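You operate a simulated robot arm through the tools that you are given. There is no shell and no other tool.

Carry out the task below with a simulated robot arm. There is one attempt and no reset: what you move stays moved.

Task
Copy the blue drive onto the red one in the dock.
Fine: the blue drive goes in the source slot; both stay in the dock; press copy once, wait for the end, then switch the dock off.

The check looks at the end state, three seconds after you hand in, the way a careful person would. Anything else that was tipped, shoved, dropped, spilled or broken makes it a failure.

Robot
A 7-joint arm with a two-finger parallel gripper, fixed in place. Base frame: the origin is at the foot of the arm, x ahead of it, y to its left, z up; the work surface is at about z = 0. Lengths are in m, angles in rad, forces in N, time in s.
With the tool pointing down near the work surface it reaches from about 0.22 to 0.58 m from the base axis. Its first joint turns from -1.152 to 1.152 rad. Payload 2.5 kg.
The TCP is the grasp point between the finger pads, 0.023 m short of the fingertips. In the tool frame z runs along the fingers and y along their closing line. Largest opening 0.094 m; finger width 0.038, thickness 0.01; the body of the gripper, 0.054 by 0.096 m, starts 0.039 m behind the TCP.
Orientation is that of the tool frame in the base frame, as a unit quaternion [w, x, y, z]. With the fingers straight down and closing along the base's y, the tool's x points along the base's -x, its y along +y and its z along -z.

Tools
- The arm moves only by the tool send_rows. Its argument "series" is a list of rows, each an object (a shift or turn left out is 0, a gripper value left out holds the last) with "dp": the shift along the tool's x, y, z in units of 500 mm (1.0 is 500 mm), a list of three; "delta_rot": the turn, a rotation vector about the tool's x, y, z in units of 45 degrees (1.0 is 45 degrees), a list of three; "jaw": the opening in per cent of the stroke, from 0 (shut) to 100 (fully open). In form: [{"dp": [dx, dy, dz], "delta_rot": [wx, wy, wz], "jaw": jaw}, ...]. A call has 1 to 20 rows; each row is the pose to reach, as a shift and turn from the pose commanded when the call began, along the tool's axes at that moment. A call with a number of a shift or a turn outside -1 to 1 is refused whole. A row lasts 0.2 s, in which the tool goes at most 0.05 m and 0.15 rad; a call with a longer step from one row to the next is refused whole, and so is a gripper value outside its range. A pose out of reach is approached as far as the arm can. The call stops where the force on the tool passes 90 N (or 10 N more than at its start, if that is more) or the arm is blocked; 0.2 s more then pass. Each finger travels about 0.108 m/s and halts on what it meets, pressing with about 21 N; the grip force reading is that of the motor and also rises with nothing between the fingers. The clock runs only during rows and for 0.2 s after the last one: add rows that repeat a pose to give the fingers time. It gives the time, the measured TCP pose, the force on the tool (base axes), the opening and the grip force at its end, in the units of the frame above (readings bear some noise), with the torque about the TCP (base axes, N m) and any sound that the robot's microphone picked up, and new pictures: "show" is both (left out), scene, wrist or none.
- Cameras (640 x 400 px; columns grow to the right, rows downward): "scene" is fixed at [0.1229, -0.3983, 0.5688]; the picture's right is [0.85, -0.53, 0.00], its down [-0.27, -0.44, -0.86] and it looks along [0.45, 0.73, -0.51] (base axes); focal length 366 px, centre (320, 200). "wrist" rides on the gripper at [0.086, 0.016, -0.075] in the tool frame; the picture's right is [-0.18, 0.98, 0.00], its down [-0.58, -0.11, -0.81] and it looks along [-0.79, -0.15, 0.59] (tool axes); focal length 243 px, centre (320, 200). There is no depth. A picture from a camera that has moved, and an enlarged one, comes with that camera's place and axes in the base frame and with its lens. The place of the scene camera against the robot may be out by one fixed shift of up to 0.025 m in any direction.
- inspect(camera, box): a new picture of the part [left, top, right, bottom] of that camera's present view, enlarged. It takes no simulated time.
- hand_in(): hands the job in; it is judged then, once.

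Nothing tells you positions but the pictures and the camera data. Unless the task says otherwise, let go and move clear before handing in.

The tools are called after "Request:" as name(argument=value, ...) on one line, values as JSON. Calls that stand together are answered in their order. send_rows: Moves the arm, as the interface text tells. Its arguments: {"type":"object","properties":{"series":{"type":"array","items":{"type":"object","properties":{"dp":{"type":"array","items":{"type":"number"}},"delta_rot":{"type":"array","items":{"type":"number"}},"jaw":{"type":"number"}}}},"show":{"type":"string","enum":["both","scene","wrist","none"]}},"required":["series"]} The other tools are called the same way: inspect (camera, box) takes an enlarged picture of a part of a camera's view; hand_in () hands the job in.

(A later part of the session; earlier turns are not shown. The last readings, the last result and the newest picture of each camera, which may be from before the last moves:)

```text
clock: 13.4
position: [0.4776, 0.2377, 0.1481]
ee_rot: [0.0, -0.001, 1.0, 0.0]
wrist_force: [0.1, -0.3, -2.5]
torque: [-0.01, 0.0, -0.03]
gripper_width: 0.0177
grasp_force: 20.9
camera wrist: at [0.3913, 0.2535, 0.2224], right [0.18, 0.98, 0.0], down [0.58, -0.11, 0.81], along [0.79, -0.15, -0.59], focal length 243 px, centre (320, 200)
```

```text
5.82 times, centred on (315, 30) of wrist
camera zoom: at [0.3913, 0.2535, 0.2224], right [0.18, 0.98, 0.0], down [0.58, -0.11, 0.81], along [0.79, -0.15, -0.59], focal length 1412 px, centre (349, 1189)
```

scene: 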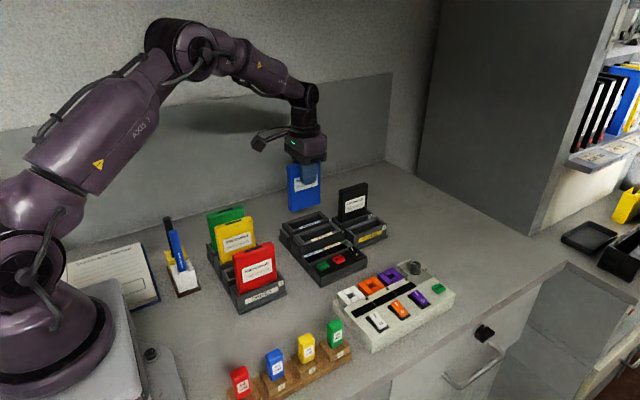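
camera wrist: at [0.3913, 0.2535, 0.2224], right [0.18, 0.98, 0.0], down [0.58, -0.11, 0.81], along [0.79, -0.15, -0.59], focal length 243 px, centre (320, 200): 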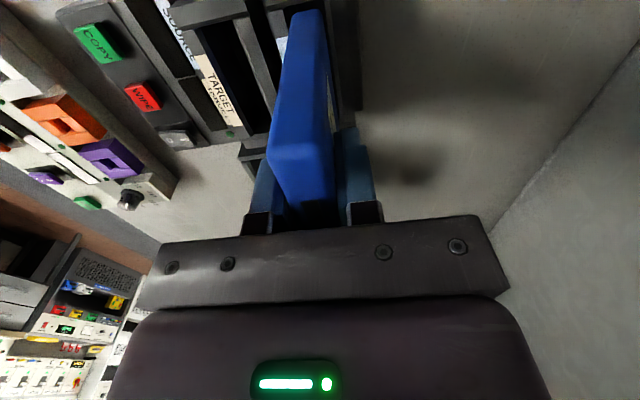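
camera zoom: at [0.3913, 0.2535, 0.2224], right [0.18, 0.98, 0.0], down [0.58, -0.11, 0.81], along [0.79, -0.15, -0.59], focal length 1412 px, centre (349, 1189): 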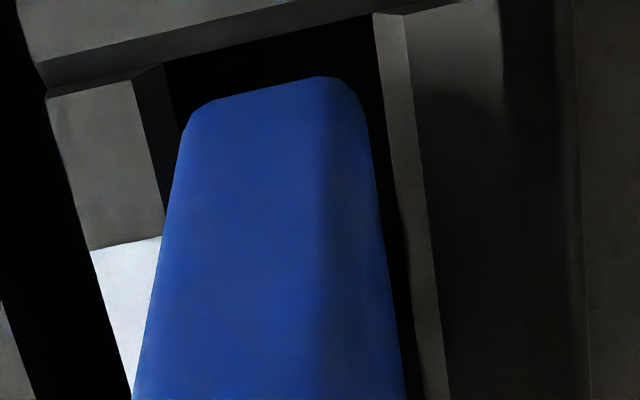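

Both views agree y is centred and x needs about +1.2 mm more. I'll apply that and ease the drive into the slot mouth slowly, watching forces.

Request:
send_rows(series=[{"dp": [-0.0024, 0, 0.0]}, {"dp": [-0.0024, 0, 0.01]}, {"dp": [-0.0024, 0, 0.018]}, {"dp": [-0.0024, 0, 0.026]}, {"dp": [-0.0024, 0, 0.034]}, {"dp": [-0.0024, 0, 0.034]}], show="wrist")

Request:
inspect(camera="scene", box=[284, 200, 348, 240])

Request:
inspect(camera="wrist", box=[260, 0, 370, 60])

```text
clock: 14.8
position: [0.4784, 0.237, 0.1309]
ee_rot: [0.0, 0.0, 1.0, 0.0]
wrist_force: [0.3, 0.8, -1.8]
torque: [0.01, -0.01, 0.0]
gripper_width: 0.018
grasp_force: 20.9
camera wrist: at [0.392, 0.2535, 0.2059], right [0.18, 0.98, 0.0], down [0.58, -0.11, 0.81], along [0.79, -0.15, -0.59], focal length 243 px, centre (320, 200)
```

wrist: 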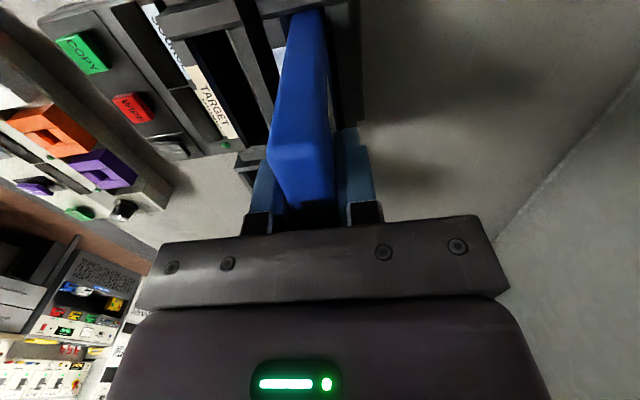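

```text
10.00 times, centred on (316, 220) of scene
camera zoom: at [0.1229, -0.3983, 0.5688], right [0.85, -0.53, 0.0], down [-0.27, -0.44, -0.86], along [0.45, 0.73, -0.51], focal length 3657 px, centre (360, 0)
```

zoom: 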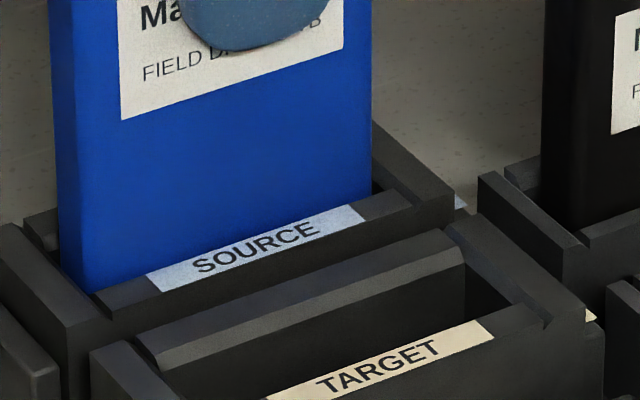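

```text
5.82 times, centred on (315, 30) of wrist
camera zoom: at [0.392, 0.2535, 0.2059], right [0.18, 0.98, 0.0], down [0.58, -0.11, 0.81], along [0.79, -0.15, -0.59], focal length 1412 px, centre (349, 1189)
```

zoom: 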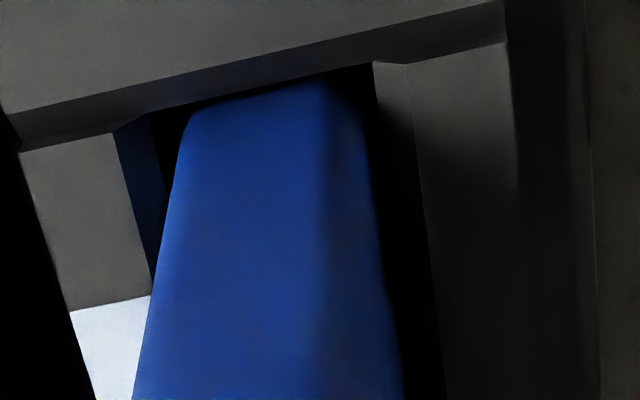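

The drive has entered the slot mouth with no contact force. Continuing down in small steps.

Request:
send_rows(series=[{"dp": [0, 0, 0.008]}, {"dp": [0, 0, 0.016]}, {"dp": [0, 0, 0.024]}, {"dp": [0, 0, 0.03]}, {"dp": [0, 0, 0.03]}], show="none")

```text
clock: 16.0
position: [0.4794, 0.2363, 0.1157]
ee_rot: [0.0, -0.001, 1.0, -0.001]
wrist_force: [1.0, 0.3, -2.6]
torque: [0.02, 0.01, 0.02]
gripper_width: 0.0182
grasp_force: 20.9
```

Still free of contact. Continuing toward the slot floor in small steps.

Request:
send_rows(series=[{"dp": [0, 0, 0.006]}, {"dp": [0, 0, 0.012]}, {"dp": [0, 0, 0.018]}, {"dp": [0, 0, 0.022]}, {"dp": [0, 0, 0.022]}], show="none")

```text
clock: 17.2
position: [0.4795, 0.2372, 0.1039]
ee_rot: [0.0, 0.0, 1.0, 0.0]
wrist_force: [-0.7, -0.9, -1.9]
torque: [-0.01, 0.01, 0.02]
gripper_width: 0.0178
grasp_force: 20.6
```

Request:
send_rows(series=[{"dp": [0, 0, 0.003]}, {"dp": [0, 0, 0.006]}, {"dp": [0, 0, 0.009]}, {"dp": [0, 0, 0.009]}], show="none")

```text
clock: 18.2
position: [0.48, 0.2378, 0.1016]
ee_rot: [0.001, 0.0, 1.0, 0.0]
wrist_force: [-7.7, -6.0, 18.5]
torque: [-0.61, -0.09, -0.02]
gripper_width: 0.0179
grasp_force: 20.8
```

Request:
inspect(camera="scene", box=[270, 160, 400, 260])

Request:
inspect(camera="wrist", box=[220, 0, 400, 120])

Request:
inspect(camera="scene", box=[200, 200, 300, 310])

```text
4.00 times, centred on (335, 210) of scene
camera zoom: at [0.1228, -0.3983, 0.5688], right [0.85, -0.53, 0.0], down [-0.27, -0.44, -0.86], along [0.45, 0.73, -0.51], focal length 1463 px, centre (260, 160)
```

zoom: 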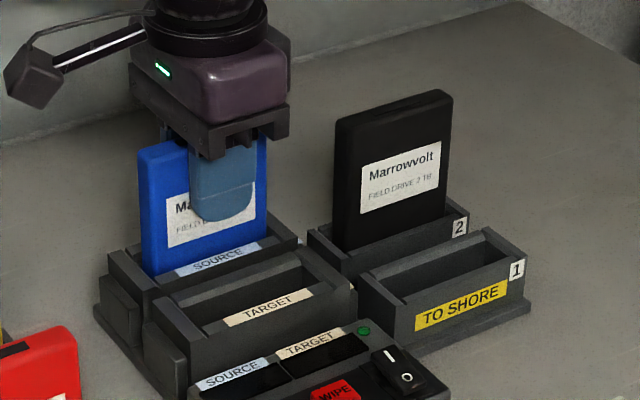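

```text
3.33 times, centred on (310, 60) of wrist
camera zoom: at [0.3938, 0.2542, 0.1765], right [0.18, 0.98, 0.0], down [0.58, -0.11, 0.81], along [0.79, -0.15, -0.59], focal length 809 px, centre (353, 667)
```

zoom: 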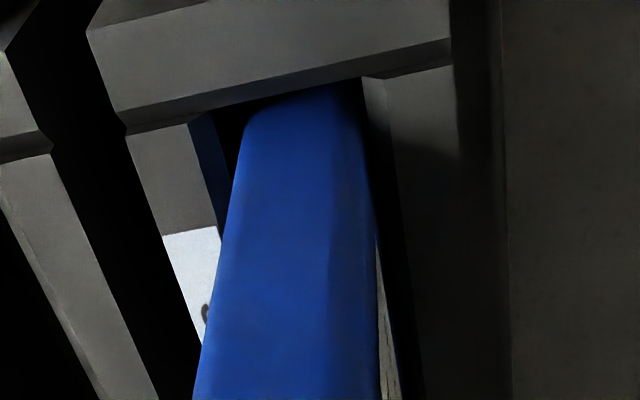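

```text
3.64 times, centred on (250, 255) of scene
camera zoom: at [0.1228, -0.3983, 0.5688], right [0.85, -0.53, 0.0], down [-0.27, -0.44, -0.86], along [0.45, 0.73, -0.51], focal length 1330 px, centre (574, 0)
```

zoom: 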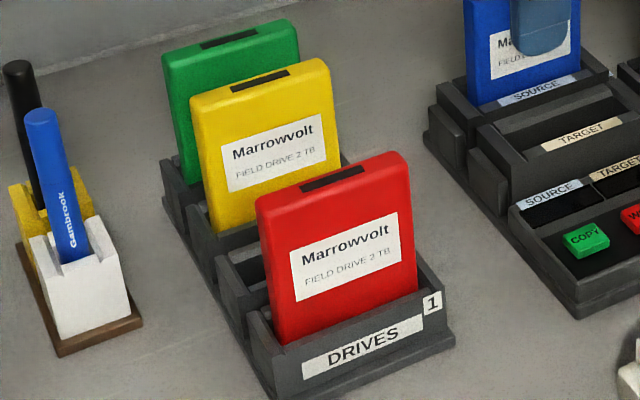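

Contact at TCP z ≈ 0.1016 with about 20 N up, likely the slot floor. I'll press about 1.5 mm more to confirm it is a firm seat.

Request:
send_rows(series=[{"dp": [0, 0, 0.0015]}, {"dp": [0, 0, 0.003]}, {"dp": [0, 0, 0.003]}], show="none")

```text
clock: 19.0
position: [0.4802, 0.2375, 0.1013]
ee_rot: [0.002, 0.0, 1.0, 0.001]
wrist_force: [1.1, -3.4, 21.1]
torque: [-0.32, -0.09, -0.06]
gripper_width: 0.018
grasp_force: 21.4
```

Request:
send_rows(series=[{"dp": [0, 0, -0.002], "jaw": 0}, {"dp": [0, 0, -0.002], "jaw": 12}, {"dp": [0, 0, -0.002], "jaw": 25}, {"dp": [0, 0, -0.002], "jaw": 45}, {"dp": [0, 0, -0.002], "jaw": 45}, {"dp": [0, 0, -0.002], "jaw": 45}], show="both")

Request:
inspect(camera="scene", box=[270, 160, 400, 260])

```text
clock: 20.4
position: [0.4787, 0.2387, 0.1007]
ee_rot: [0.0, 0.0, 1.0, 0.0]
wrist_force: [-0.2, 0.7, -0.7]
torque: [0.0, 0.03, -0.01]
gripper_width: 0.0422
grasp_force: 0.0
camera wrist: at [0.3929, 0.2541, 0.1754], right [0.18, 0.98, 0.0], down [0.58, -0.11, 0.81], along [0.79, -0.15, -0.59], focal length 243 px, centre (320, 200)
```

scene: 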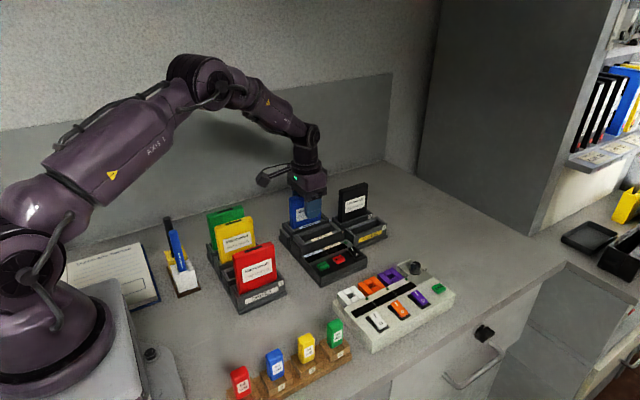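
wrist: 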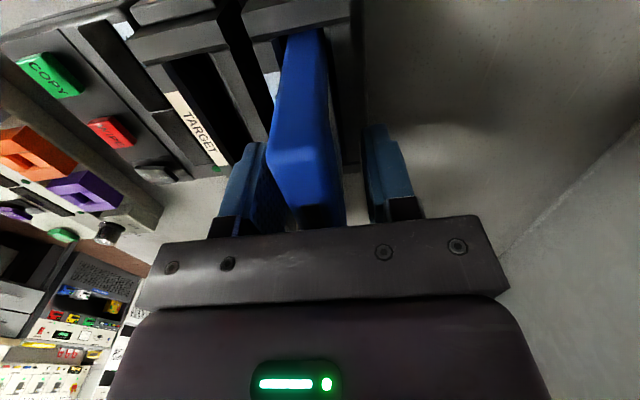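

```text
4.00 times, centred on (335, 210) of scene
camera zoom: at [0.1229, -0.3983, 0.5688], right [0.85, -0.53, 0.0], down [-0.27, -0.44, -0.86], along [0.45, 0.73, -0.51], focal length 1463 px, centre (260, 160)
```

zoom: 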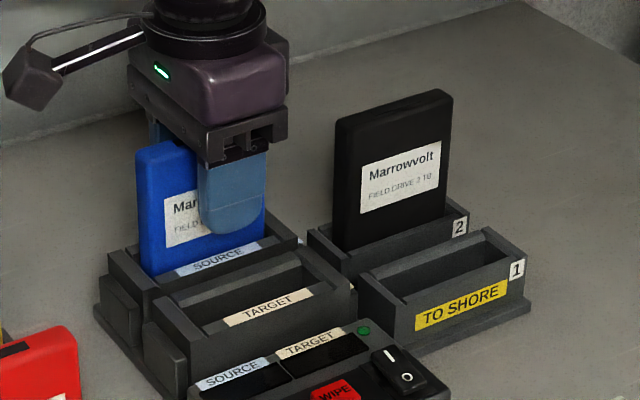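

Released, and the drive stands upright in the source slot. I'll retreat straight up and check.

Request:
send_rows(series=[{"dp": [0, 0, -0.05]}, {"dp": [0, 0, -0.12]}, {"dp": [0, 0, -0.2]}, {"dp": [0.06, 0, -0.26]}, {"dp": [0.14, 0, -0.26]}, {"dp": [0.2, 0, -0.26]}, {"dp": [0.2, 0, -0.26]}], show="both")

Request:
inspect(camera="scene", box=[270, 160, 400, 260])

Request:
inspect(camera="wrist", box=[180, 20, 440, 182])

```text
clock: 22.0
position: [0.3803, 0.2389, 0.2288]
ee_rot: [0.0, -0.001, 1.0, 0.0]
wrist_force: [-0.2, 0.0, 0.2]
torque: [0.01, 0.01, -0.02]
gripper_width: 0.0423
grasp_force: 0.0
camera wrist: at [0.2933, 0.2551, 0.3046], right [0.18, 0.98, 0.0], down [0.58, -0.11, 0.81], along [0.79, -0.15, -0.59], focal length 243 px, centre (320, 200)
```

scene: 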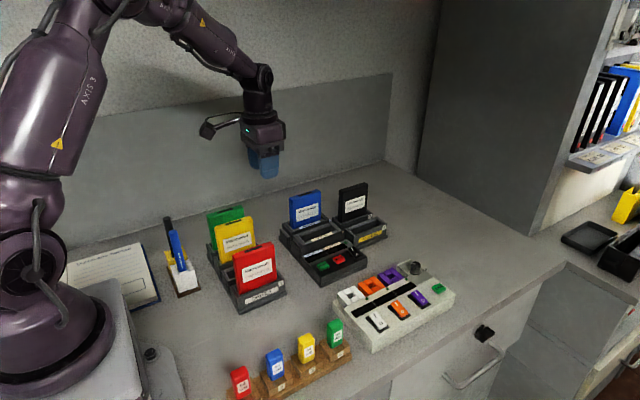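
wrist: 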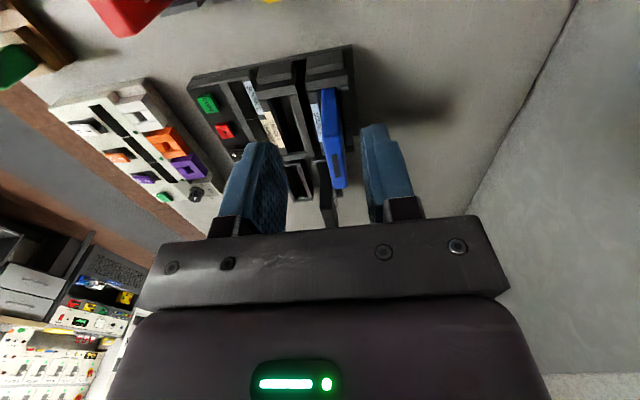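

```text
4.00 times, centred on (335, 210) of scene
camera zoom: at [0.1229, -0.3983, 0.5688], right [0.85, -0.53, 0.0], down [-0.27, -0.44, -0.86], along [0.45, 0.73, -0.51], focal length 1463 px, centre (260, 160)
```

zoom: 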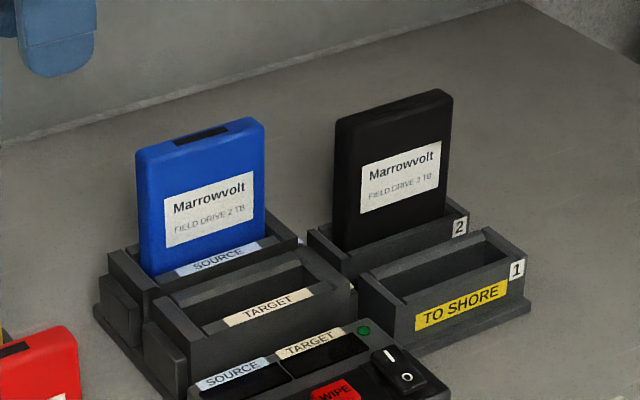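

```text
2.46 times, centred on (310, 101) of wrist
camera zoom: at [0.2933, 0.2551, 0.3046], right [0.18, 0.98, 0.0], down [0.58, -0.11, 0.81], along [0.79, -0.15, -0.59], focal length 597 px, centre (345, 444)
```

zoom: 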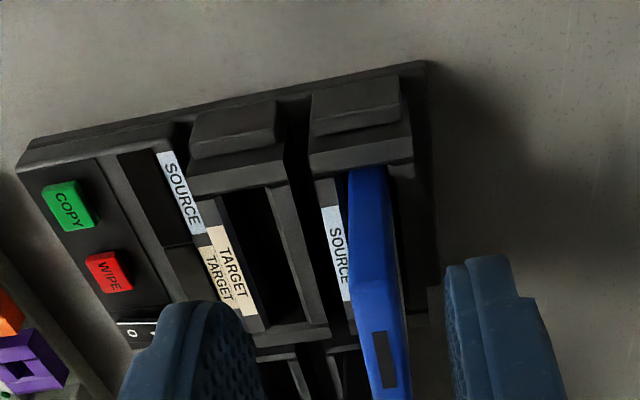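

Blue is properly in the source slot. Next is the red drive at about (0.297, 0.116): I'll move above it.

Request:
send_rows(series=[{"dp": [0.04, -0.06, 0.0], "jaw": 40}, {"dp": [0.08, -0.12, 0.0], "jaw": 40}, {"dp": [0.12, -0.18, 0.0], "jaw": 40}, {"dp": [0.166, -0.2422, 0.02], "jaw": 40}, {"dp": [0.166, -0.2422, 0.079], "jaw": 40}, {"dp": [0.166, -0.2422, 0.079], "jaw": 40}], show="wrist")

Request:
inspect(camera="wrist", box=[220, 0, 420, 200])

```text
clock: 23.4
position: [0.2956, 0.117, 0.1893]
ee_rot: [0.0, 0.0, 1.0, 0.0]
wrist_force: [-0.6, -0.2, -0.4]
torque: [-0.04, 0.03, -0.02]
gripper_width: 0.0376
grasp_force: 0.1
camera wrist: at [0.2093, 0.1324, 0.2654], right [0.18, 0.98, 0.0], down [0.58, -0.11, 0.81], along [0.79, -0.15, -0.59], focal length 243 px, centre (320, 200)
```

wrist: 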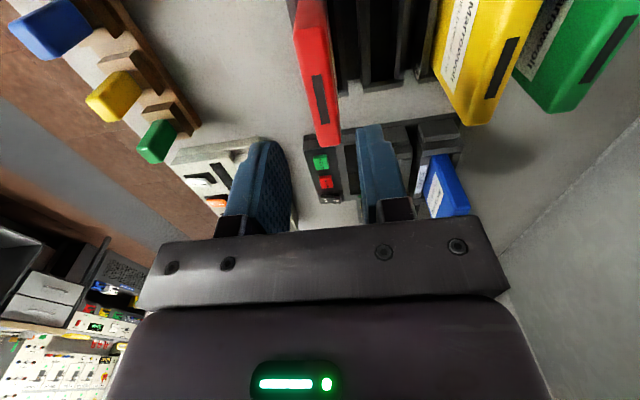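

```text
2.00 times, centred on (320, 100) of wrist
camera zoom: at [0.2093, 0.1324, 0.2654], right [0.18, 0.98, 0.0], down [0.58, -0.11, 0.81], along [0.79, -0.15, -0.59], focal length 485 px, centre (320, 400)
```

zoom: 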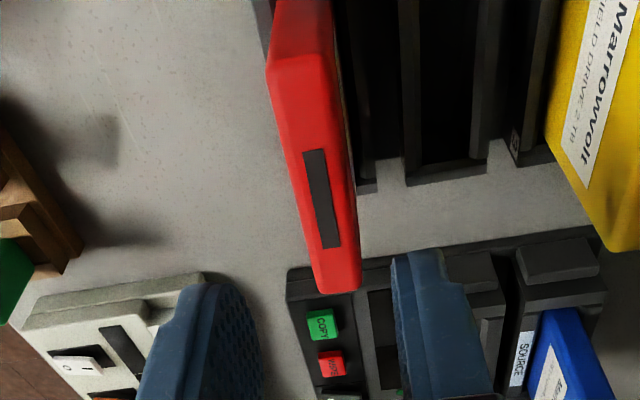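

Red's strip reads (0.2966, 0.1169), right under the gripper. Lowering around it with a 1 mm x trim.

Request:
send_rows(series=[{"dp": [-0.002, 0, 0.05]}, {"dp": [-0.002, 0, 0.1]}, {"dp": [-0.002, 0, 0.15]}, {"dp": [-0.002, 0, 0.183]}, {"dp": [-0.002, 0, 0.183]}], show="wrist")

Request:
inspect(camera="scene", box=[180, 150, 320, 320])

```text
clock: 24.6
position: [0.297, 0.1162, 0.0986]
ee_rot: [-0.001, -0.001, 1.0, 0.0]
wrist_force: [0.1, -0.8, 0.1]
torque: [0.04, 0.05, 0.0]
gripper_width: 0.0377
grasp_force: 0.1
camera wrist: at [0.2115, 0.1324, 0.1745], right [0.18, 0.98, 0.0], down [0.58, -0.11, 0.81], along [0.79, -0.15, -0.59], focal length 243 px, centre (320, 200)
```

wrist: 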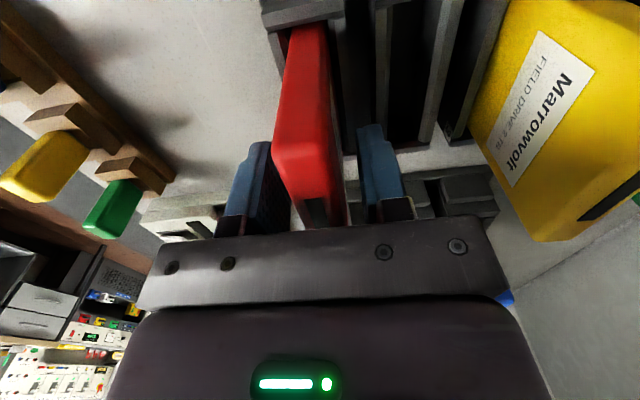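

```text
2.35 times, centred on (250, 235) of scene
camera zoom: at [0.1229, -0.3983, 0.5688], right [0.85, -0.53, 0.0], down [-0.27, -0.44, -0.86], along [0.45, 0.73, -0.51], focal length 860 px, centre (485, 118)
```

zoom: 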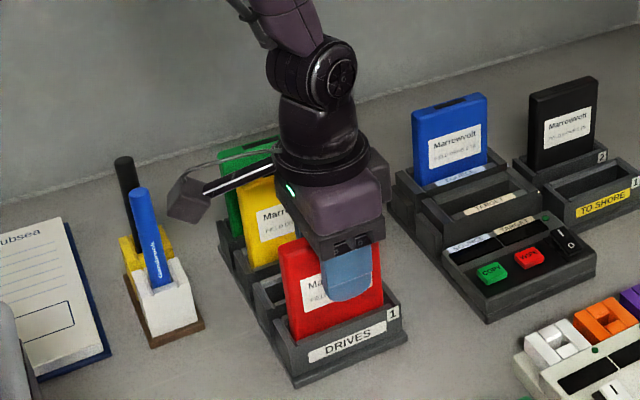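

The fingers straddle red cleanly. I'll close, then lift straight up.

Request:
send_rows(series=[{"jaw": 25}, {"jaw": 15}, {"jaw": 5}, {"jaw": 0}, {"jaw": 0}, {"jaw": 0}], show="none")

Request:
send_rows(series=[{"dp": [0, 0, -0.03]}, {"dp": [0, 0, -0.07]}, {"dp": [0, 0, -0.13]}, {"dp": [0, 0, -0.2]}, {"dp": [0, 0, -0.27]}, {"dp": [0, 0, -0.27]}], show="both")

```text
clock: 26.0
position: [0.2976, 0.1153, 0.1]
ee_rot: [0.0, 0.0, 1.0, 0.0]
wrist_force: [0.2, -0.1, 0.3]
torque: [0.02, -0.02, 0.01]
gripper_width: 0.018
grasp_force: 20.5
```

```text
clock: 27.4
position: [0.2963, 0.1152, 0.2349]
ee_rot: [0.0, -0.001, 1.0, -0.001]
wrist_force: [-0.1, 0.1, -2.0]
torque: [0.04, 0.0, 0.02]
gripper_width: 0.0179
grasp_force: 21.5
camera wrist: at [0.2104, 0.132, 0.3099], right [0.18, 0.98, 0.0], down [0.58, -0.11, 0.81], along [0.79, -0.15, -0.59], focal length 243 px, centre (320, 200)
```

scene: 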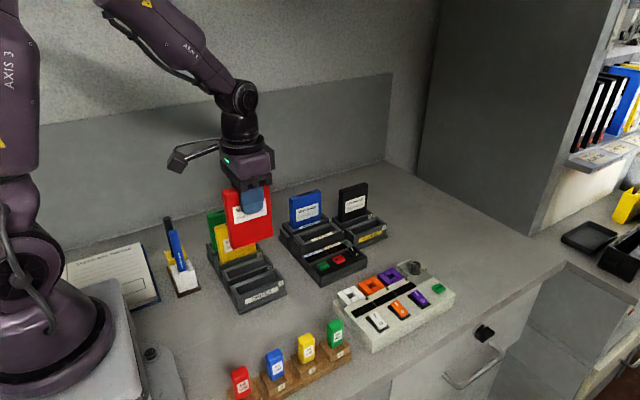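
wrist: 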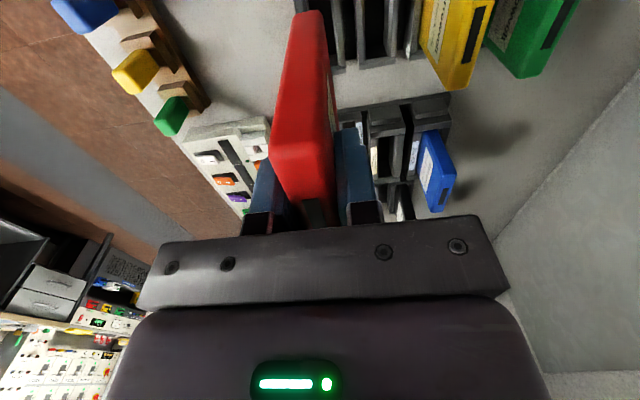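

Red is held and lifted. I'll carry it over the target slot (about 0.478, 0.181) and hover for an alignment check.

Request:
send_rows(series=[{"dp": [-0.08, 0.028, 0]}, {"dp": [-0.16, 0.056, 0]}, {"dp": [-0.24, 0.084, 0]}, {"dp": [-0.32, 0.112, 0]}, {"dp": [-0.361, 0.1284, 0]}, {"dp": [-0.361, 0.1284, 0.06]}, {"dp": [-0.361, 0.1284, 0.12]}, {"dp": [-0.361, 0.1284, 0.165]}, {"dp": [-0.361, 0.1284, 0.165]}], show="both")

Request:
inspect(camera="scene", box=[284, 200, 348, 250])

Request:
inspect(camera="wrist", box=[260, 0, 370, 60])

```text
clock: 29.4
position: [0.4764, 0.179, 0.1512]
ee_rot: [0.0, 0.0, 1.0, 0.0]
wrist_force: [-0.1, 0.7, -2.2]
torque: [-0.02, 0.0, 0.0]
gripper_width: 0.0178
grasp_force: 20.9
camera wrist: at [0.3913, 0.1963, 0.2261], right [0.18, 0.98, 0.0], down [0.58, -0.11, 0.81], along [0.79, -0.15, -0.59], focal length 243 px, centre (320, 200)
```

scene: 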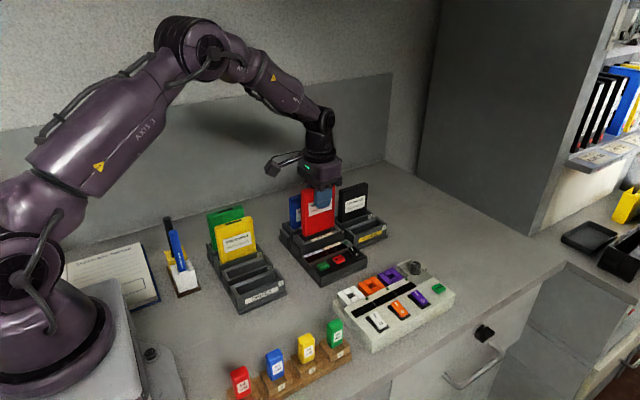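
wrist: 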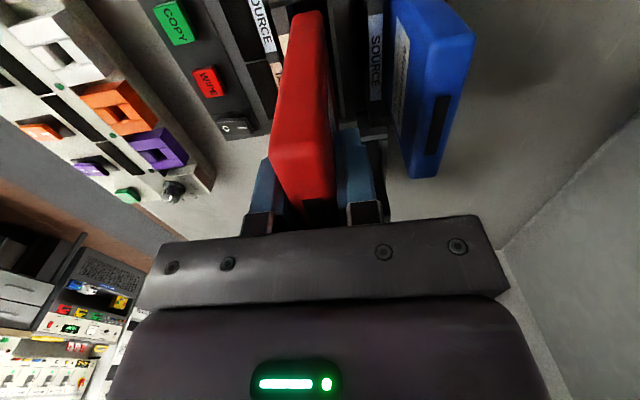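

```text
8.00 times, centred on (316, 225) of scene
camera zoom: at [0.1229, -0.3983, 0.5688], right [0.85, -0.53, 0.0], down [-0.27, -0.44, -0.86], along [0.45, 0.73, -0.51], focal length 2925 px, centre (352, 0)
```

zoom: 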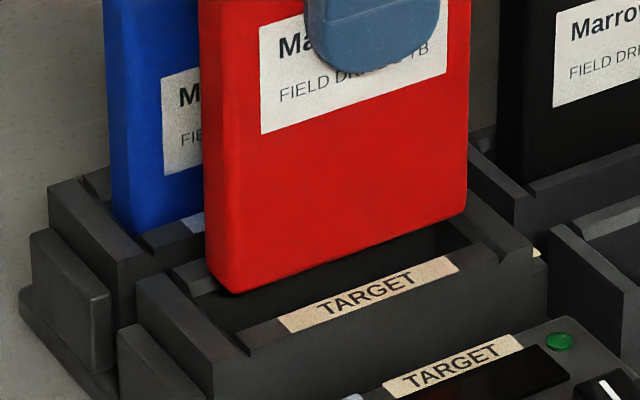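

```text
5.82 times, centred on (315, 30) of wrist
camera zoom: at [0.3913, 0.1963, 0.2261], right [0.18, 0.98, 0.0], down [0.58, -0.11, 0.81], along [0.79, -0.15, -0.59], focal length 1412 px, centre (349, 1189)
```

zoom: 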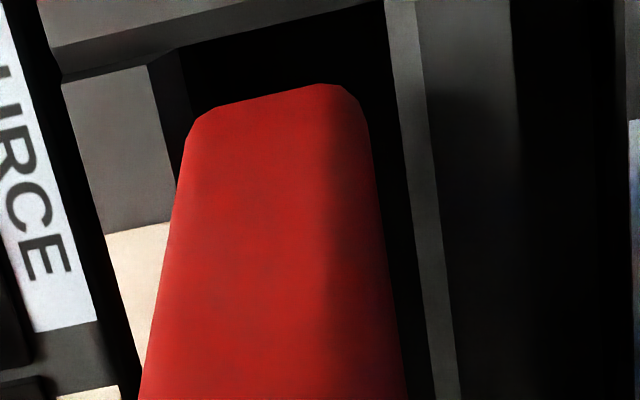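

Alignment is good in x; y needs about +1.3 mm. I'll apply it and ease down into the target slot.

Request:
send_rows(series=[{"dp": [-0.0006, 0.0026, 0]}, {"dp": [-0.0006, 0.0026, 0.01]}, {"dp": [-0.0006, 0.0026, 0.02]}, {"dp": [-0.0006, 0.0026, 0.03]}, {"dp": [-0.0006, 0.0026, 0.04]}, {"dp": [-0.0006, 0.0026, 0.04]}], show="none")

Request:
inspect(camera="wrist", box=[260, 0, 370, 60])

Request:
inspect(camera="scene", box=[284, 200, 348, 250])

```text
clock: 30.8
position: [0.4775, 0.1812, 0.1303]
ee_rot: [0.0, 0.0, 1.0, 0.0]
wrist_force: [0.6, 0.7, -2.2]
torque: [0.02, -0.01, 0.0]
gripper_width: 0.0179
grasp_force: 20.7
```

```text
5.82 times, centred on (315, 30) of wrist
camera zoom: at [0.3919, 0.1981, 0.2056], right [0.18, 0.98, 0.0], down [0.58, -0.11, 0.81], along [0.79, -0.15, -0.59], focal length 1412 px, centre (349, 1189)
```

zoom: 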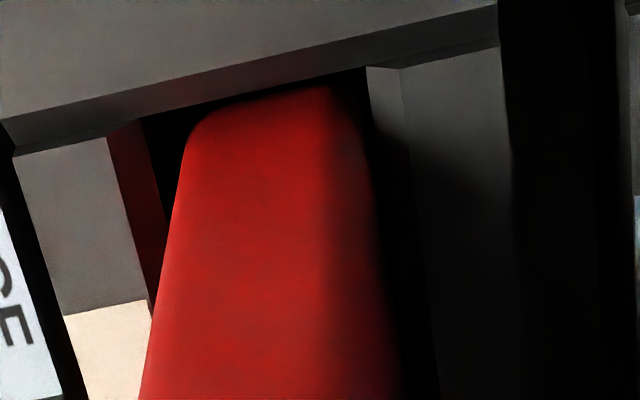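

```text
8.00 times, centred on (316, 225) of scene
camera zoom: at [0.1229, -0.3983, 0.5688], right [0.85, -0.53, 0.0], down [-0.27, -0.44, -0.86], along [0.45, 0.73, -0.51], focal length 2925 px, centre (352, 0)
```

zoom: 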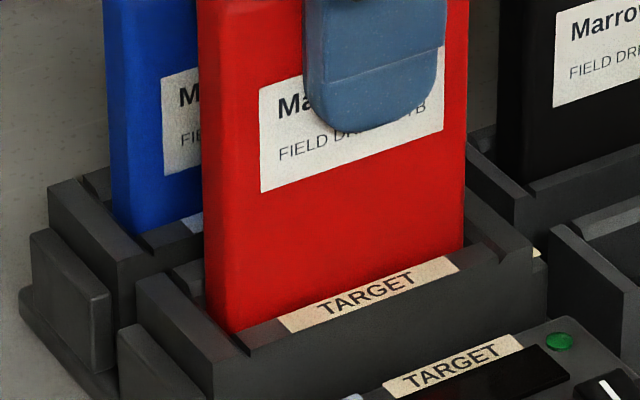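

Red is in the slot mouth, centred, with no contact force. I'll continue down gently.

Request:
send_rows(series=[{"dp": [0, 0, 0.009]}, {"dp": [0, 0, 0.018]}, {"dp": [0, 0, 0.027]}, {"dp": [0, 0, 0.036]}, {"dp": [0, 0, 0.036]}], show="none")

Request:
send_rows(series=[{"dp": [0, 0, 0.006]}, {"dp": [0, 0, 0.012]}, {"dp": [0, 0, 0.016]}, {"dp": [0, 0, 0.016]}], show="none")

```text
clock: 32.0
position: [0.4784, 0.1827, 0.1126]
ee_rot: [0.0, 0.0, 1.0, 0.0]
wrist_force: [-0.1, -0.3, -2.0]
torque: [0.03, 0.01, 0.02]
gripper_width: 0.0177
grasp_force: 21.4
```

```text
clock: 33.0
position: [0.4768, 0.1827, 0.1054]
ee_rot: [-0.001, 0.0, 1.0, 0.0]
wrist_force: [0.6, -0.3, -2.4]
torque: [0.04, -0.03, -0.02]
gripper_width: 0.0181
grasp_force: 21.0
```

Request:
send_rows(series=[{"dp": [0, 0, 0.003]}, {"dp": [0, 0, 0.006]}, {"dp": [0, 0, 0.009]}, {"dp": [0, 0, 0.01]}, {"dp": [0, 0, 0.01]}], show="none")

```text
clock: 34.2
position: [0.4792, 0.1818, 0.1015]
ee_rot: [0.002, -0.001, 1.0, 0.0]
wrist_force: [-2.9, -1.9, 21.6]
torque: [-0.26, -0.02, -0.07]
gripper_width: 0.0179
grasp_force: 20.7
```

Red contacts at the same height as blue did (z ≈ 0.1015), so both are on the slot floor. Releasing and retreating upward.

Request:
send_rows(series=[{"dp": [0, 0, -0.002], "jaw": 0}, {"dp": [0, 0, -0.002], "jaw": 12}, {"dp": [0, 0, -0.002], "jaw": 25}, {"dp": [0, 0, -0.002], "jaw": 40}, {"dp": [0, 0, -0.002], "jaw": 40}, {"dp": [0, 0, -0.002], "jaw": 40}], show="none")

Request:
send_rows(series=[{"dp": [0, 0, -0.05]}, {"dp": [0, 0, -0.12]}, {"dp": [0, 0, -0.2]}, {"dp": [0, 0, -0.26]}, {"dp": [0.06, -0.06, -0.26]}, {"dp": [0.12, -0.12, -0.26]}, {"dp": [0.16, -0.14, -0.26]}, {"dp": [0.16, -0.14, -0.26]}], show="both")

Request:
inspect(camera="scene", box=[270, 160, 400, 280])

Request:
inspect(camera="wrist", box=[200, 0, 460, 162])

```text
clock: 35.6
position: [0.4771, 0.1822, 0.1023]
ee_rot: [0.0, 0.0, 1.0, 0.0]
wrist_force: [0.0, 0.2, 0.1]
torque: [-0.02, -0.02, 0.01]
gripper_width: 0.0375
grasp_force: 0.1
```

```text
clock: 37.4
position: [0.3961, 0.1086, 0.2299]
ee_rot: [0.0, -0.001, 1.0, -0.001]
wrist_force: [0.6, 0.4, -0.1]
torque: [0.01, 0.0, 0.01]
gripper_width: 0.0375
grasp_force: 0.0
camera wrist: at [0.3107, 0.1262, 0.3053], right [0.18, 0.98, 0.0], down [0.58, -0.11, 0.81], along [0.79, -0.15, -0.59], focal length 243 px, centre (320, 200)
```

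scene: 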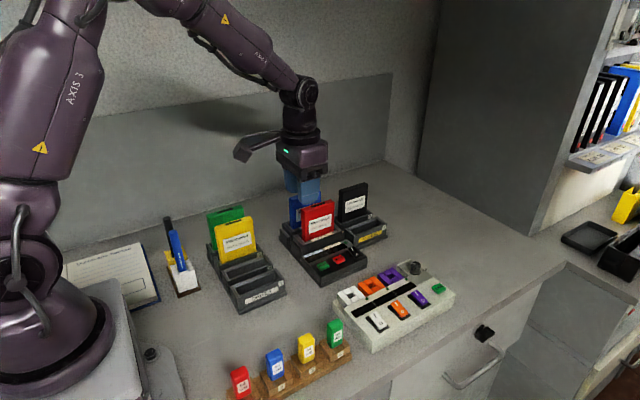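
wrist: 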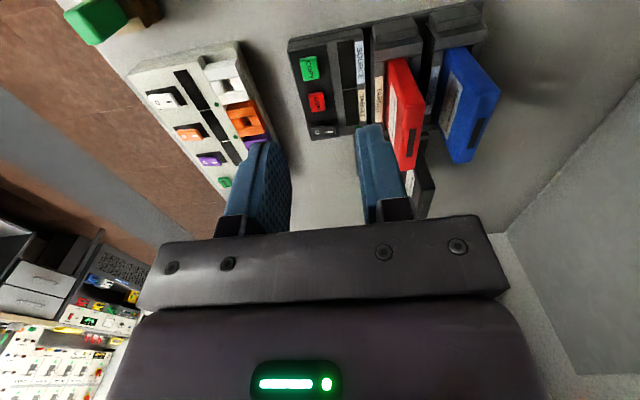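

```text
3.33 times, centred on (335, 220) of scene
camera zoom: at [0.1229, -0.3983, 0.5688], right [0.85, -0.53, 0.0], down [-0.27, -0.44, -0.86], along [0.45, 0.73, -0.51], focal length 1219 px, centre (270, 133)
```

zoom: 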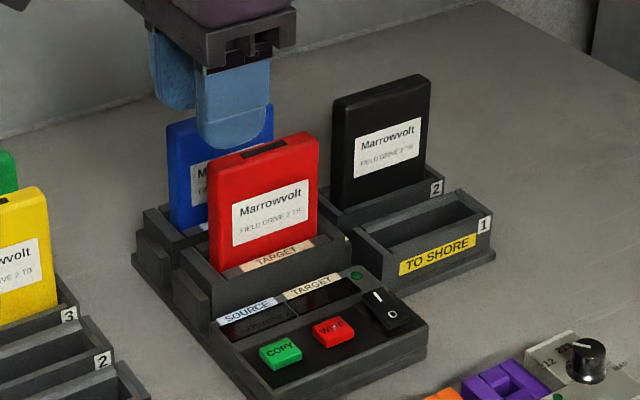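

```text
2.46 times, centred on (330, 81) of wrist
camera zoom: at [0.3107, 0.1262, 0.3053], right [0.18, 0.98, 0.0], down [0.58, -0.11, 0.81], along [0.79, -0.15, -0.59], focal length 597 px, centre (295, 493)
```

zoom: 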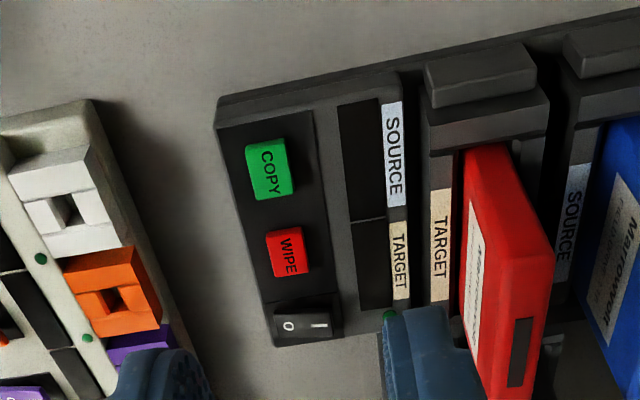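

Both drives are in their slots. I'll look closely at the panel displays, LED and rocker before touching it.

Request:
inspect(camera="scene", box=[325, 238, 395, 285])

Request:
inspect(camera="wrist", box=[285, 40, 375, 145])

```text
8.51 times, centred on (360, 262) of scene
camera zoom: at [0.1229, -0.3983, 0.5688], right [0.85, -0.53, 0.0], down [-0.27, -0.44, -0.86], along [0.45, 0.73, -0.51], focal length 3112 px, centre (-20, -323)
```

zoom: 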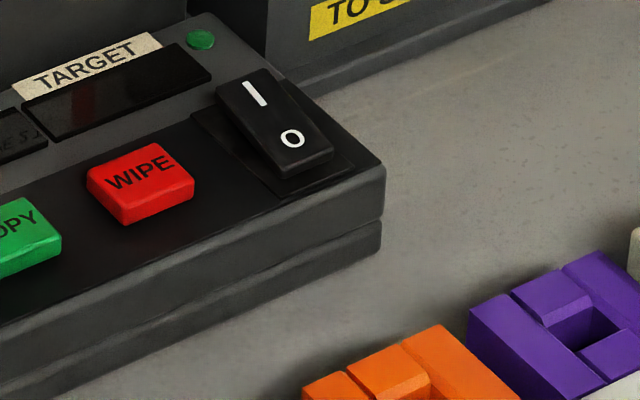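

```text
3.81 times, centred on (330, 92) of wrist
camera zoom: at [0.3107, 0.1262, 0.3053], right [0.18, 0.98, 0.0], down [0.58, -0.11, 0.81], along [0.79, -0.15, -0.59], focal length 924 px, centre (282, 610)
```

zoom: 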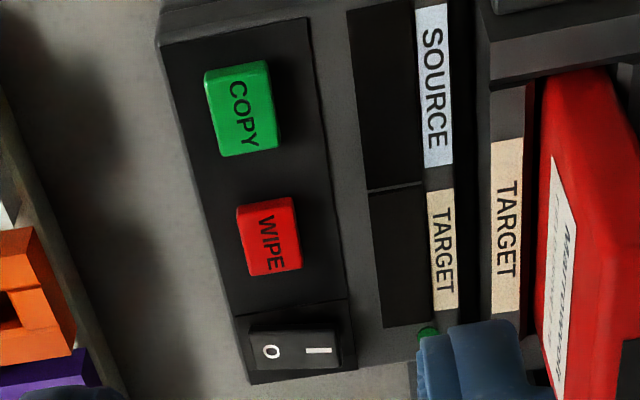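

The dock is off: LED and displays are dark, and the rocker's I end is about 4 mm higher. The panel is flat at z ≈ 0.031, with the I end at about (0.516, 0.108, 0.045). I'll close the fingers and move above the I end.

Request:
send_rows(series=[{"dp": [-0.09, 0, 0], "jaw": 20}, {"dp": [-0.18, 0, 0.0], "jaw": 0}, {"dp": [-0.238, -0.002, 0.03], "jaw": 0}, {"dp": [-0.238, -0.002, 0.1], "jaw": 0}, {"dp": [-0.238, -0.002, 0.18], "jaw": 0}, {"dp": [-0.238, -0.002, 0.24], "jaw": 0}, {"dp": [-0.238, -0.002, 0.24], "jaw": 0}], show="both")

Request:
inspect(camera="scene", box=[310, 200, 410, 290])

Request:
inspect(camera="wrist", box=[220, 60, 420, 220])

```text
clock: 39.0
position: [0.5159, 0.1098, 0.1111]
ee_rot: [0.0, 0.001, 1.0, 0.0]
wrist_force: [0.4, -0.1, 0.8]
torque: [-0.03, -0.02, 0.03]
gripper_width: 0.0
grasp_force: 21.3
camera wrist: at [0.4306, 0.1269, 0.186], right [0.18, 0.98, 0.0], down [0.58, -0.11, 0.81], along [0.79, -0.15, -0.59], focal length 243 px, centre (320, 200)
```

scene: 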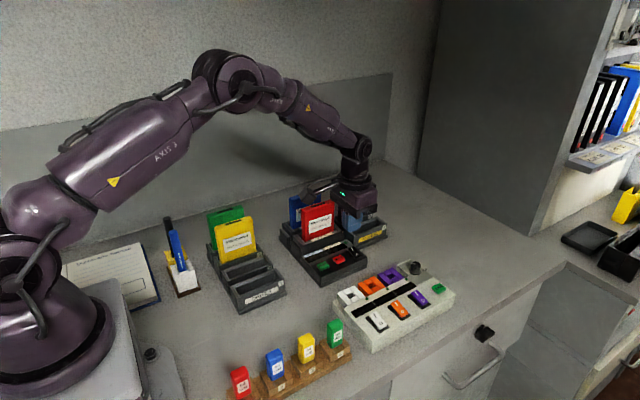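
wrist: 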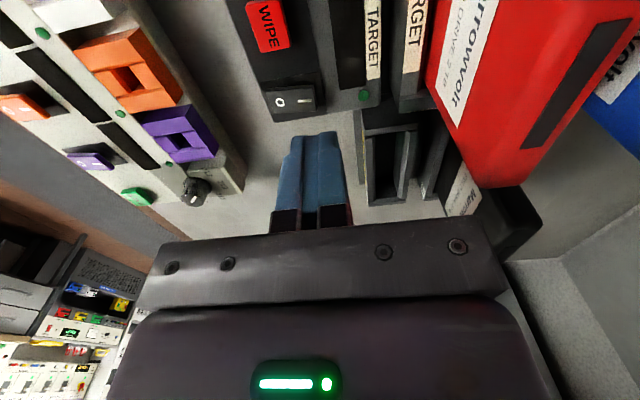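

```text
4.44 times, centred on (360, 245) of scene
camera zoom: at [0.1229, -0.3983, 0.5688], right [0.85, -0.53, 0.0], down [-0.27, -0.44, -0.86], along [0.45, 0.73, -0.51], focal length 1625 px, centre (142, 0)
```

zoom: 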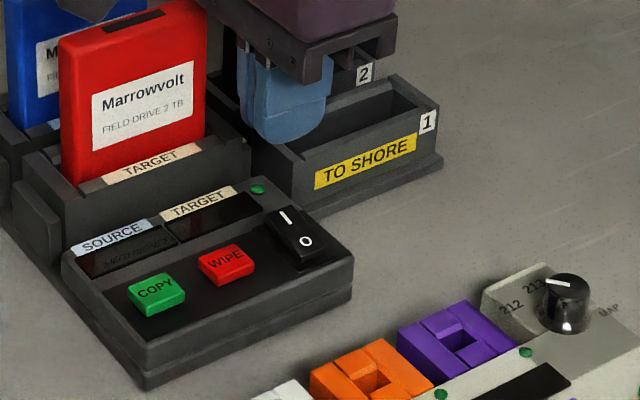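

```text
2.50 times, centred on (320, 140) of wrist
camera zoom: at [0.4306, 0.1269, 0.186], right [0.18, 0.98, 0.0], down [0.58, -0.11, 0.81], along [0.79, -0.15, -0.59], focal length 606 px, centre (320, 350)
```

zoom: 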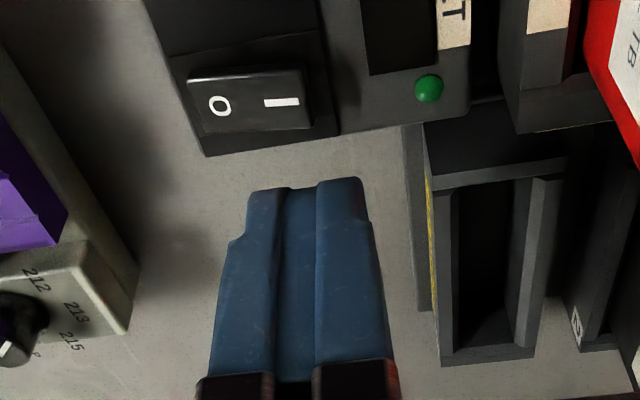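

The fingertips are lined up on the I end of the rocker (I mark at (0.515, 0.101)). I'll lower close to contact.

Request:
send_rows(series=[{"dp": [0, 0, 0.03]}, {"dp": [0, 0, 0.06]}, {"dp": [0, 0, 0.076]}, {"dp": [0, 0, 0.076]}], show="wrist")

Request:
inspect(camera="scene", box=[330, 220, 400, 290])

Request:
inspect(camera="wrist", box=[240, 60, 400, 180])

```text
clock: 40.0
position: [0.5163, 0.1104, 0.0741]
ee_rot: [0.0, 0.0, 1.0, 0.0]
wrist_force: [0.0, 0.2, -0.1]
torque: [0.03, 0.01, -0.01]
gripper_width: 0.0
grasp_force: 20.7
camera wrist: at [0.4306, 0.1269, 0.1489], right [0.18, 0.98, 0.0], down [0.58, -0.11, 0.81], along [0.79, -0.15, -0.59], focal length 243 px, centre (320, 200)
```

wrist: 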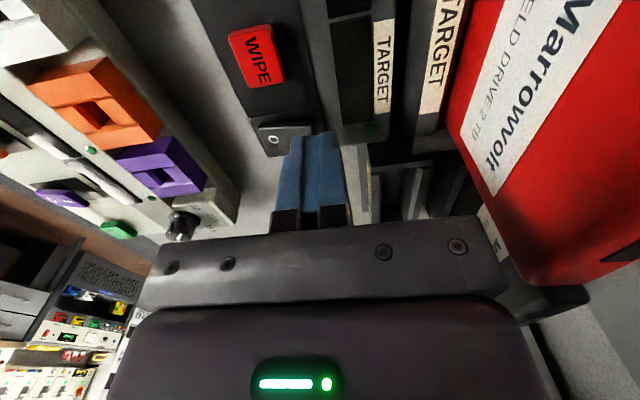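

```text
5.71 times, centred on (365, 255) of scene
camera zoom: at [0.1229, -0.3983, 0.5688], right [0.85, -0.53, 0.0], down [-0.27, -0.44, -0.86], along [0.45, 0.73, -0.51], focal length 2090 px, centre (63, -114)
```

zoom: 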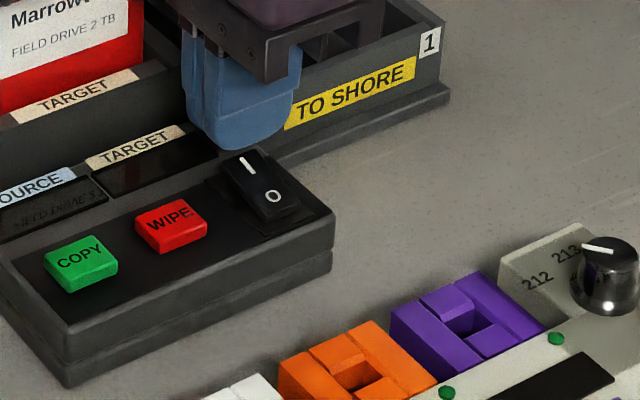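

```text
3.33 times, centred on (320, 120) of wrist
camera zoom: at [0.4306, 0.1269, 0.1489], right [0.18, 0.98, 0.0], down [0.58, -0.11, 0.81], along [0.79, -0.15, -0.59], focal length 809 px, centre (320, 467)
```

zoom: 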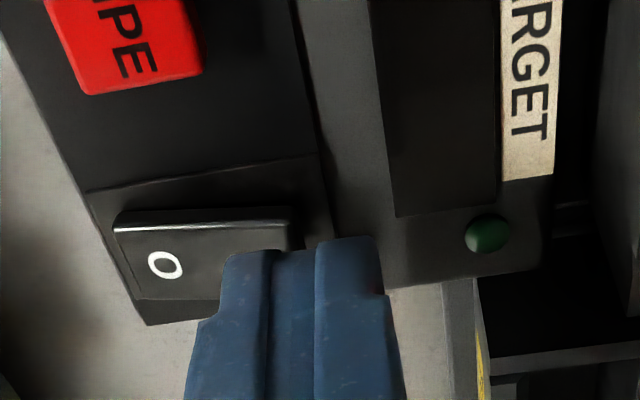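

Request:
inspect(camera="scene", box=[280, 160, 400, 260])

```text
4.00 times, centred on (340, 210) of scene
camera zoom: at [0.1229, -0.3983, 0.5688], right [0.85, -0.53, 0.0], down [-0.27, -0.44, -0.86], along [0.45, 0.73, -0.51], focal length 1463 px, centre (240, 160)
```

zoom: 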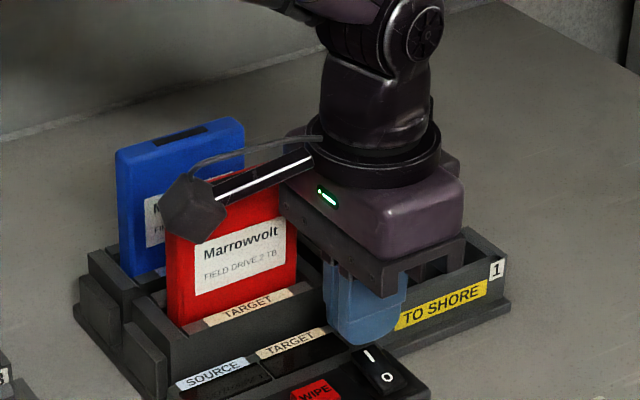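

Clearance to the red drive and the camera boom looks fine. Pressing the I side slowly now.

Request:
send_rows(series=[{"dp": [0, 0, 0.004]}, {"dp": [0, 0, 0.008]}, {"dp": [0, 0, 0.012]}, {"dp": [0, 0, 0.015]}], show="none")

Request:
inspect(camera="wrist", box=[240, 60, 400, 180])

```text
clock: 41.0
position: [0.5159, 0.1116, 0.0654]
ee_rot: [-0.001, 0.0, 1.0, 0.0]
wrist_force: [-0.4, 0.5, 0.5]
torque: [0.03, 0.0, 0.0]
gripper_width: 0.0002
grasp_force: 20.5
```

```text
3.33 times, centred on (320, 120) of wrist
camera zoom: at [0.4309, 0.1277, 0.1412], right [0.18, 0.98, 0.0], down [0.58, -0.11, 0.81], along [0.79, -0.15, -0.59], focal length 809 px, centre (320, 467)
```

zoom: 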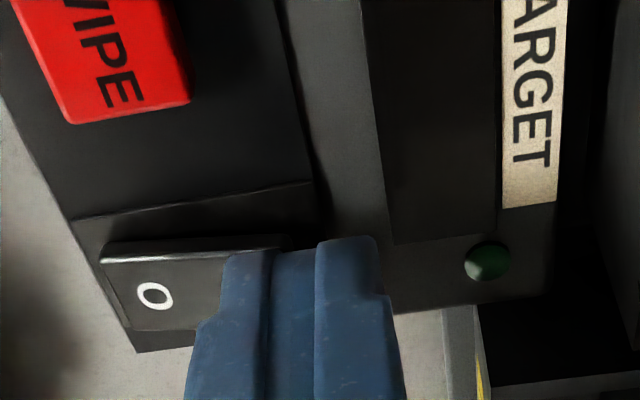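

Request:
send_rows(series=[{"dp": [0, 0, 0.003]}, {"dp": [0, 0, 0.006]}, {"dp": [0, 0, 0.006]}], show="none")

Request:
inspect(camera="wrist", box=[240, 60, 400, 180])

Request:
inspect(camera="scene", box=[330, 220, 400, 290])

```text
clock: 41.8
position: [0.5163, 0.1102, 0.0639]
ee_rot: [0.0, 0.0, 1.0, 0.0]
wrist_force: [0.1, 0.3, 0.2]
torque: [0.04, 0.05, -0.01]
gripper_width: 0.0001
grasp_force: 21.5
```

```text
3.33 times, centred on (320, 120) of wrist
camera zoom: at [0.4304, 0.1269, 0.1382], right [0.18, 0.98, 0.0], down [0.58, -0.11, 0.81], along [0.79, -0.15, -0.59], focal length 809 px, centre (320, 467)
```

zoom: 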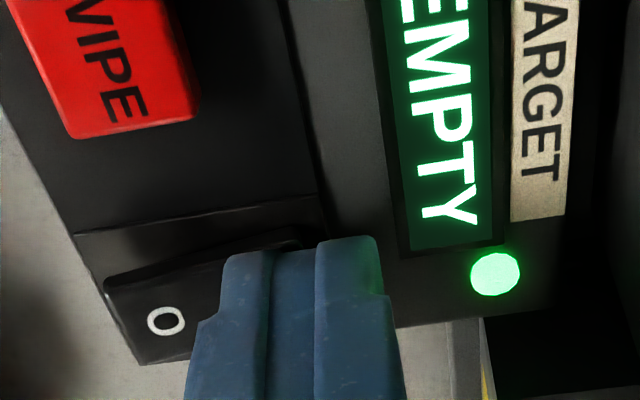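

```text
5.71 times, centred on (365, 255) of scene
camera zoom: at [0.1229, -0.3983, 0.5688], right [0.85, -0.53, 0.0], down [-0.27, -0.44, -0.86], along [0.45, 0.73, -0.51], focal length 2090 px, centre (63, -114)
```

zoom: 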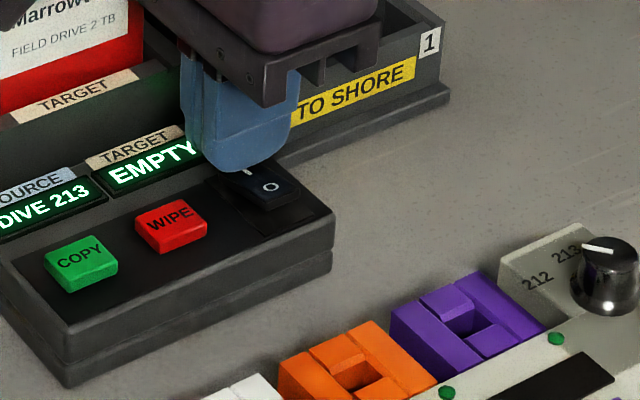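

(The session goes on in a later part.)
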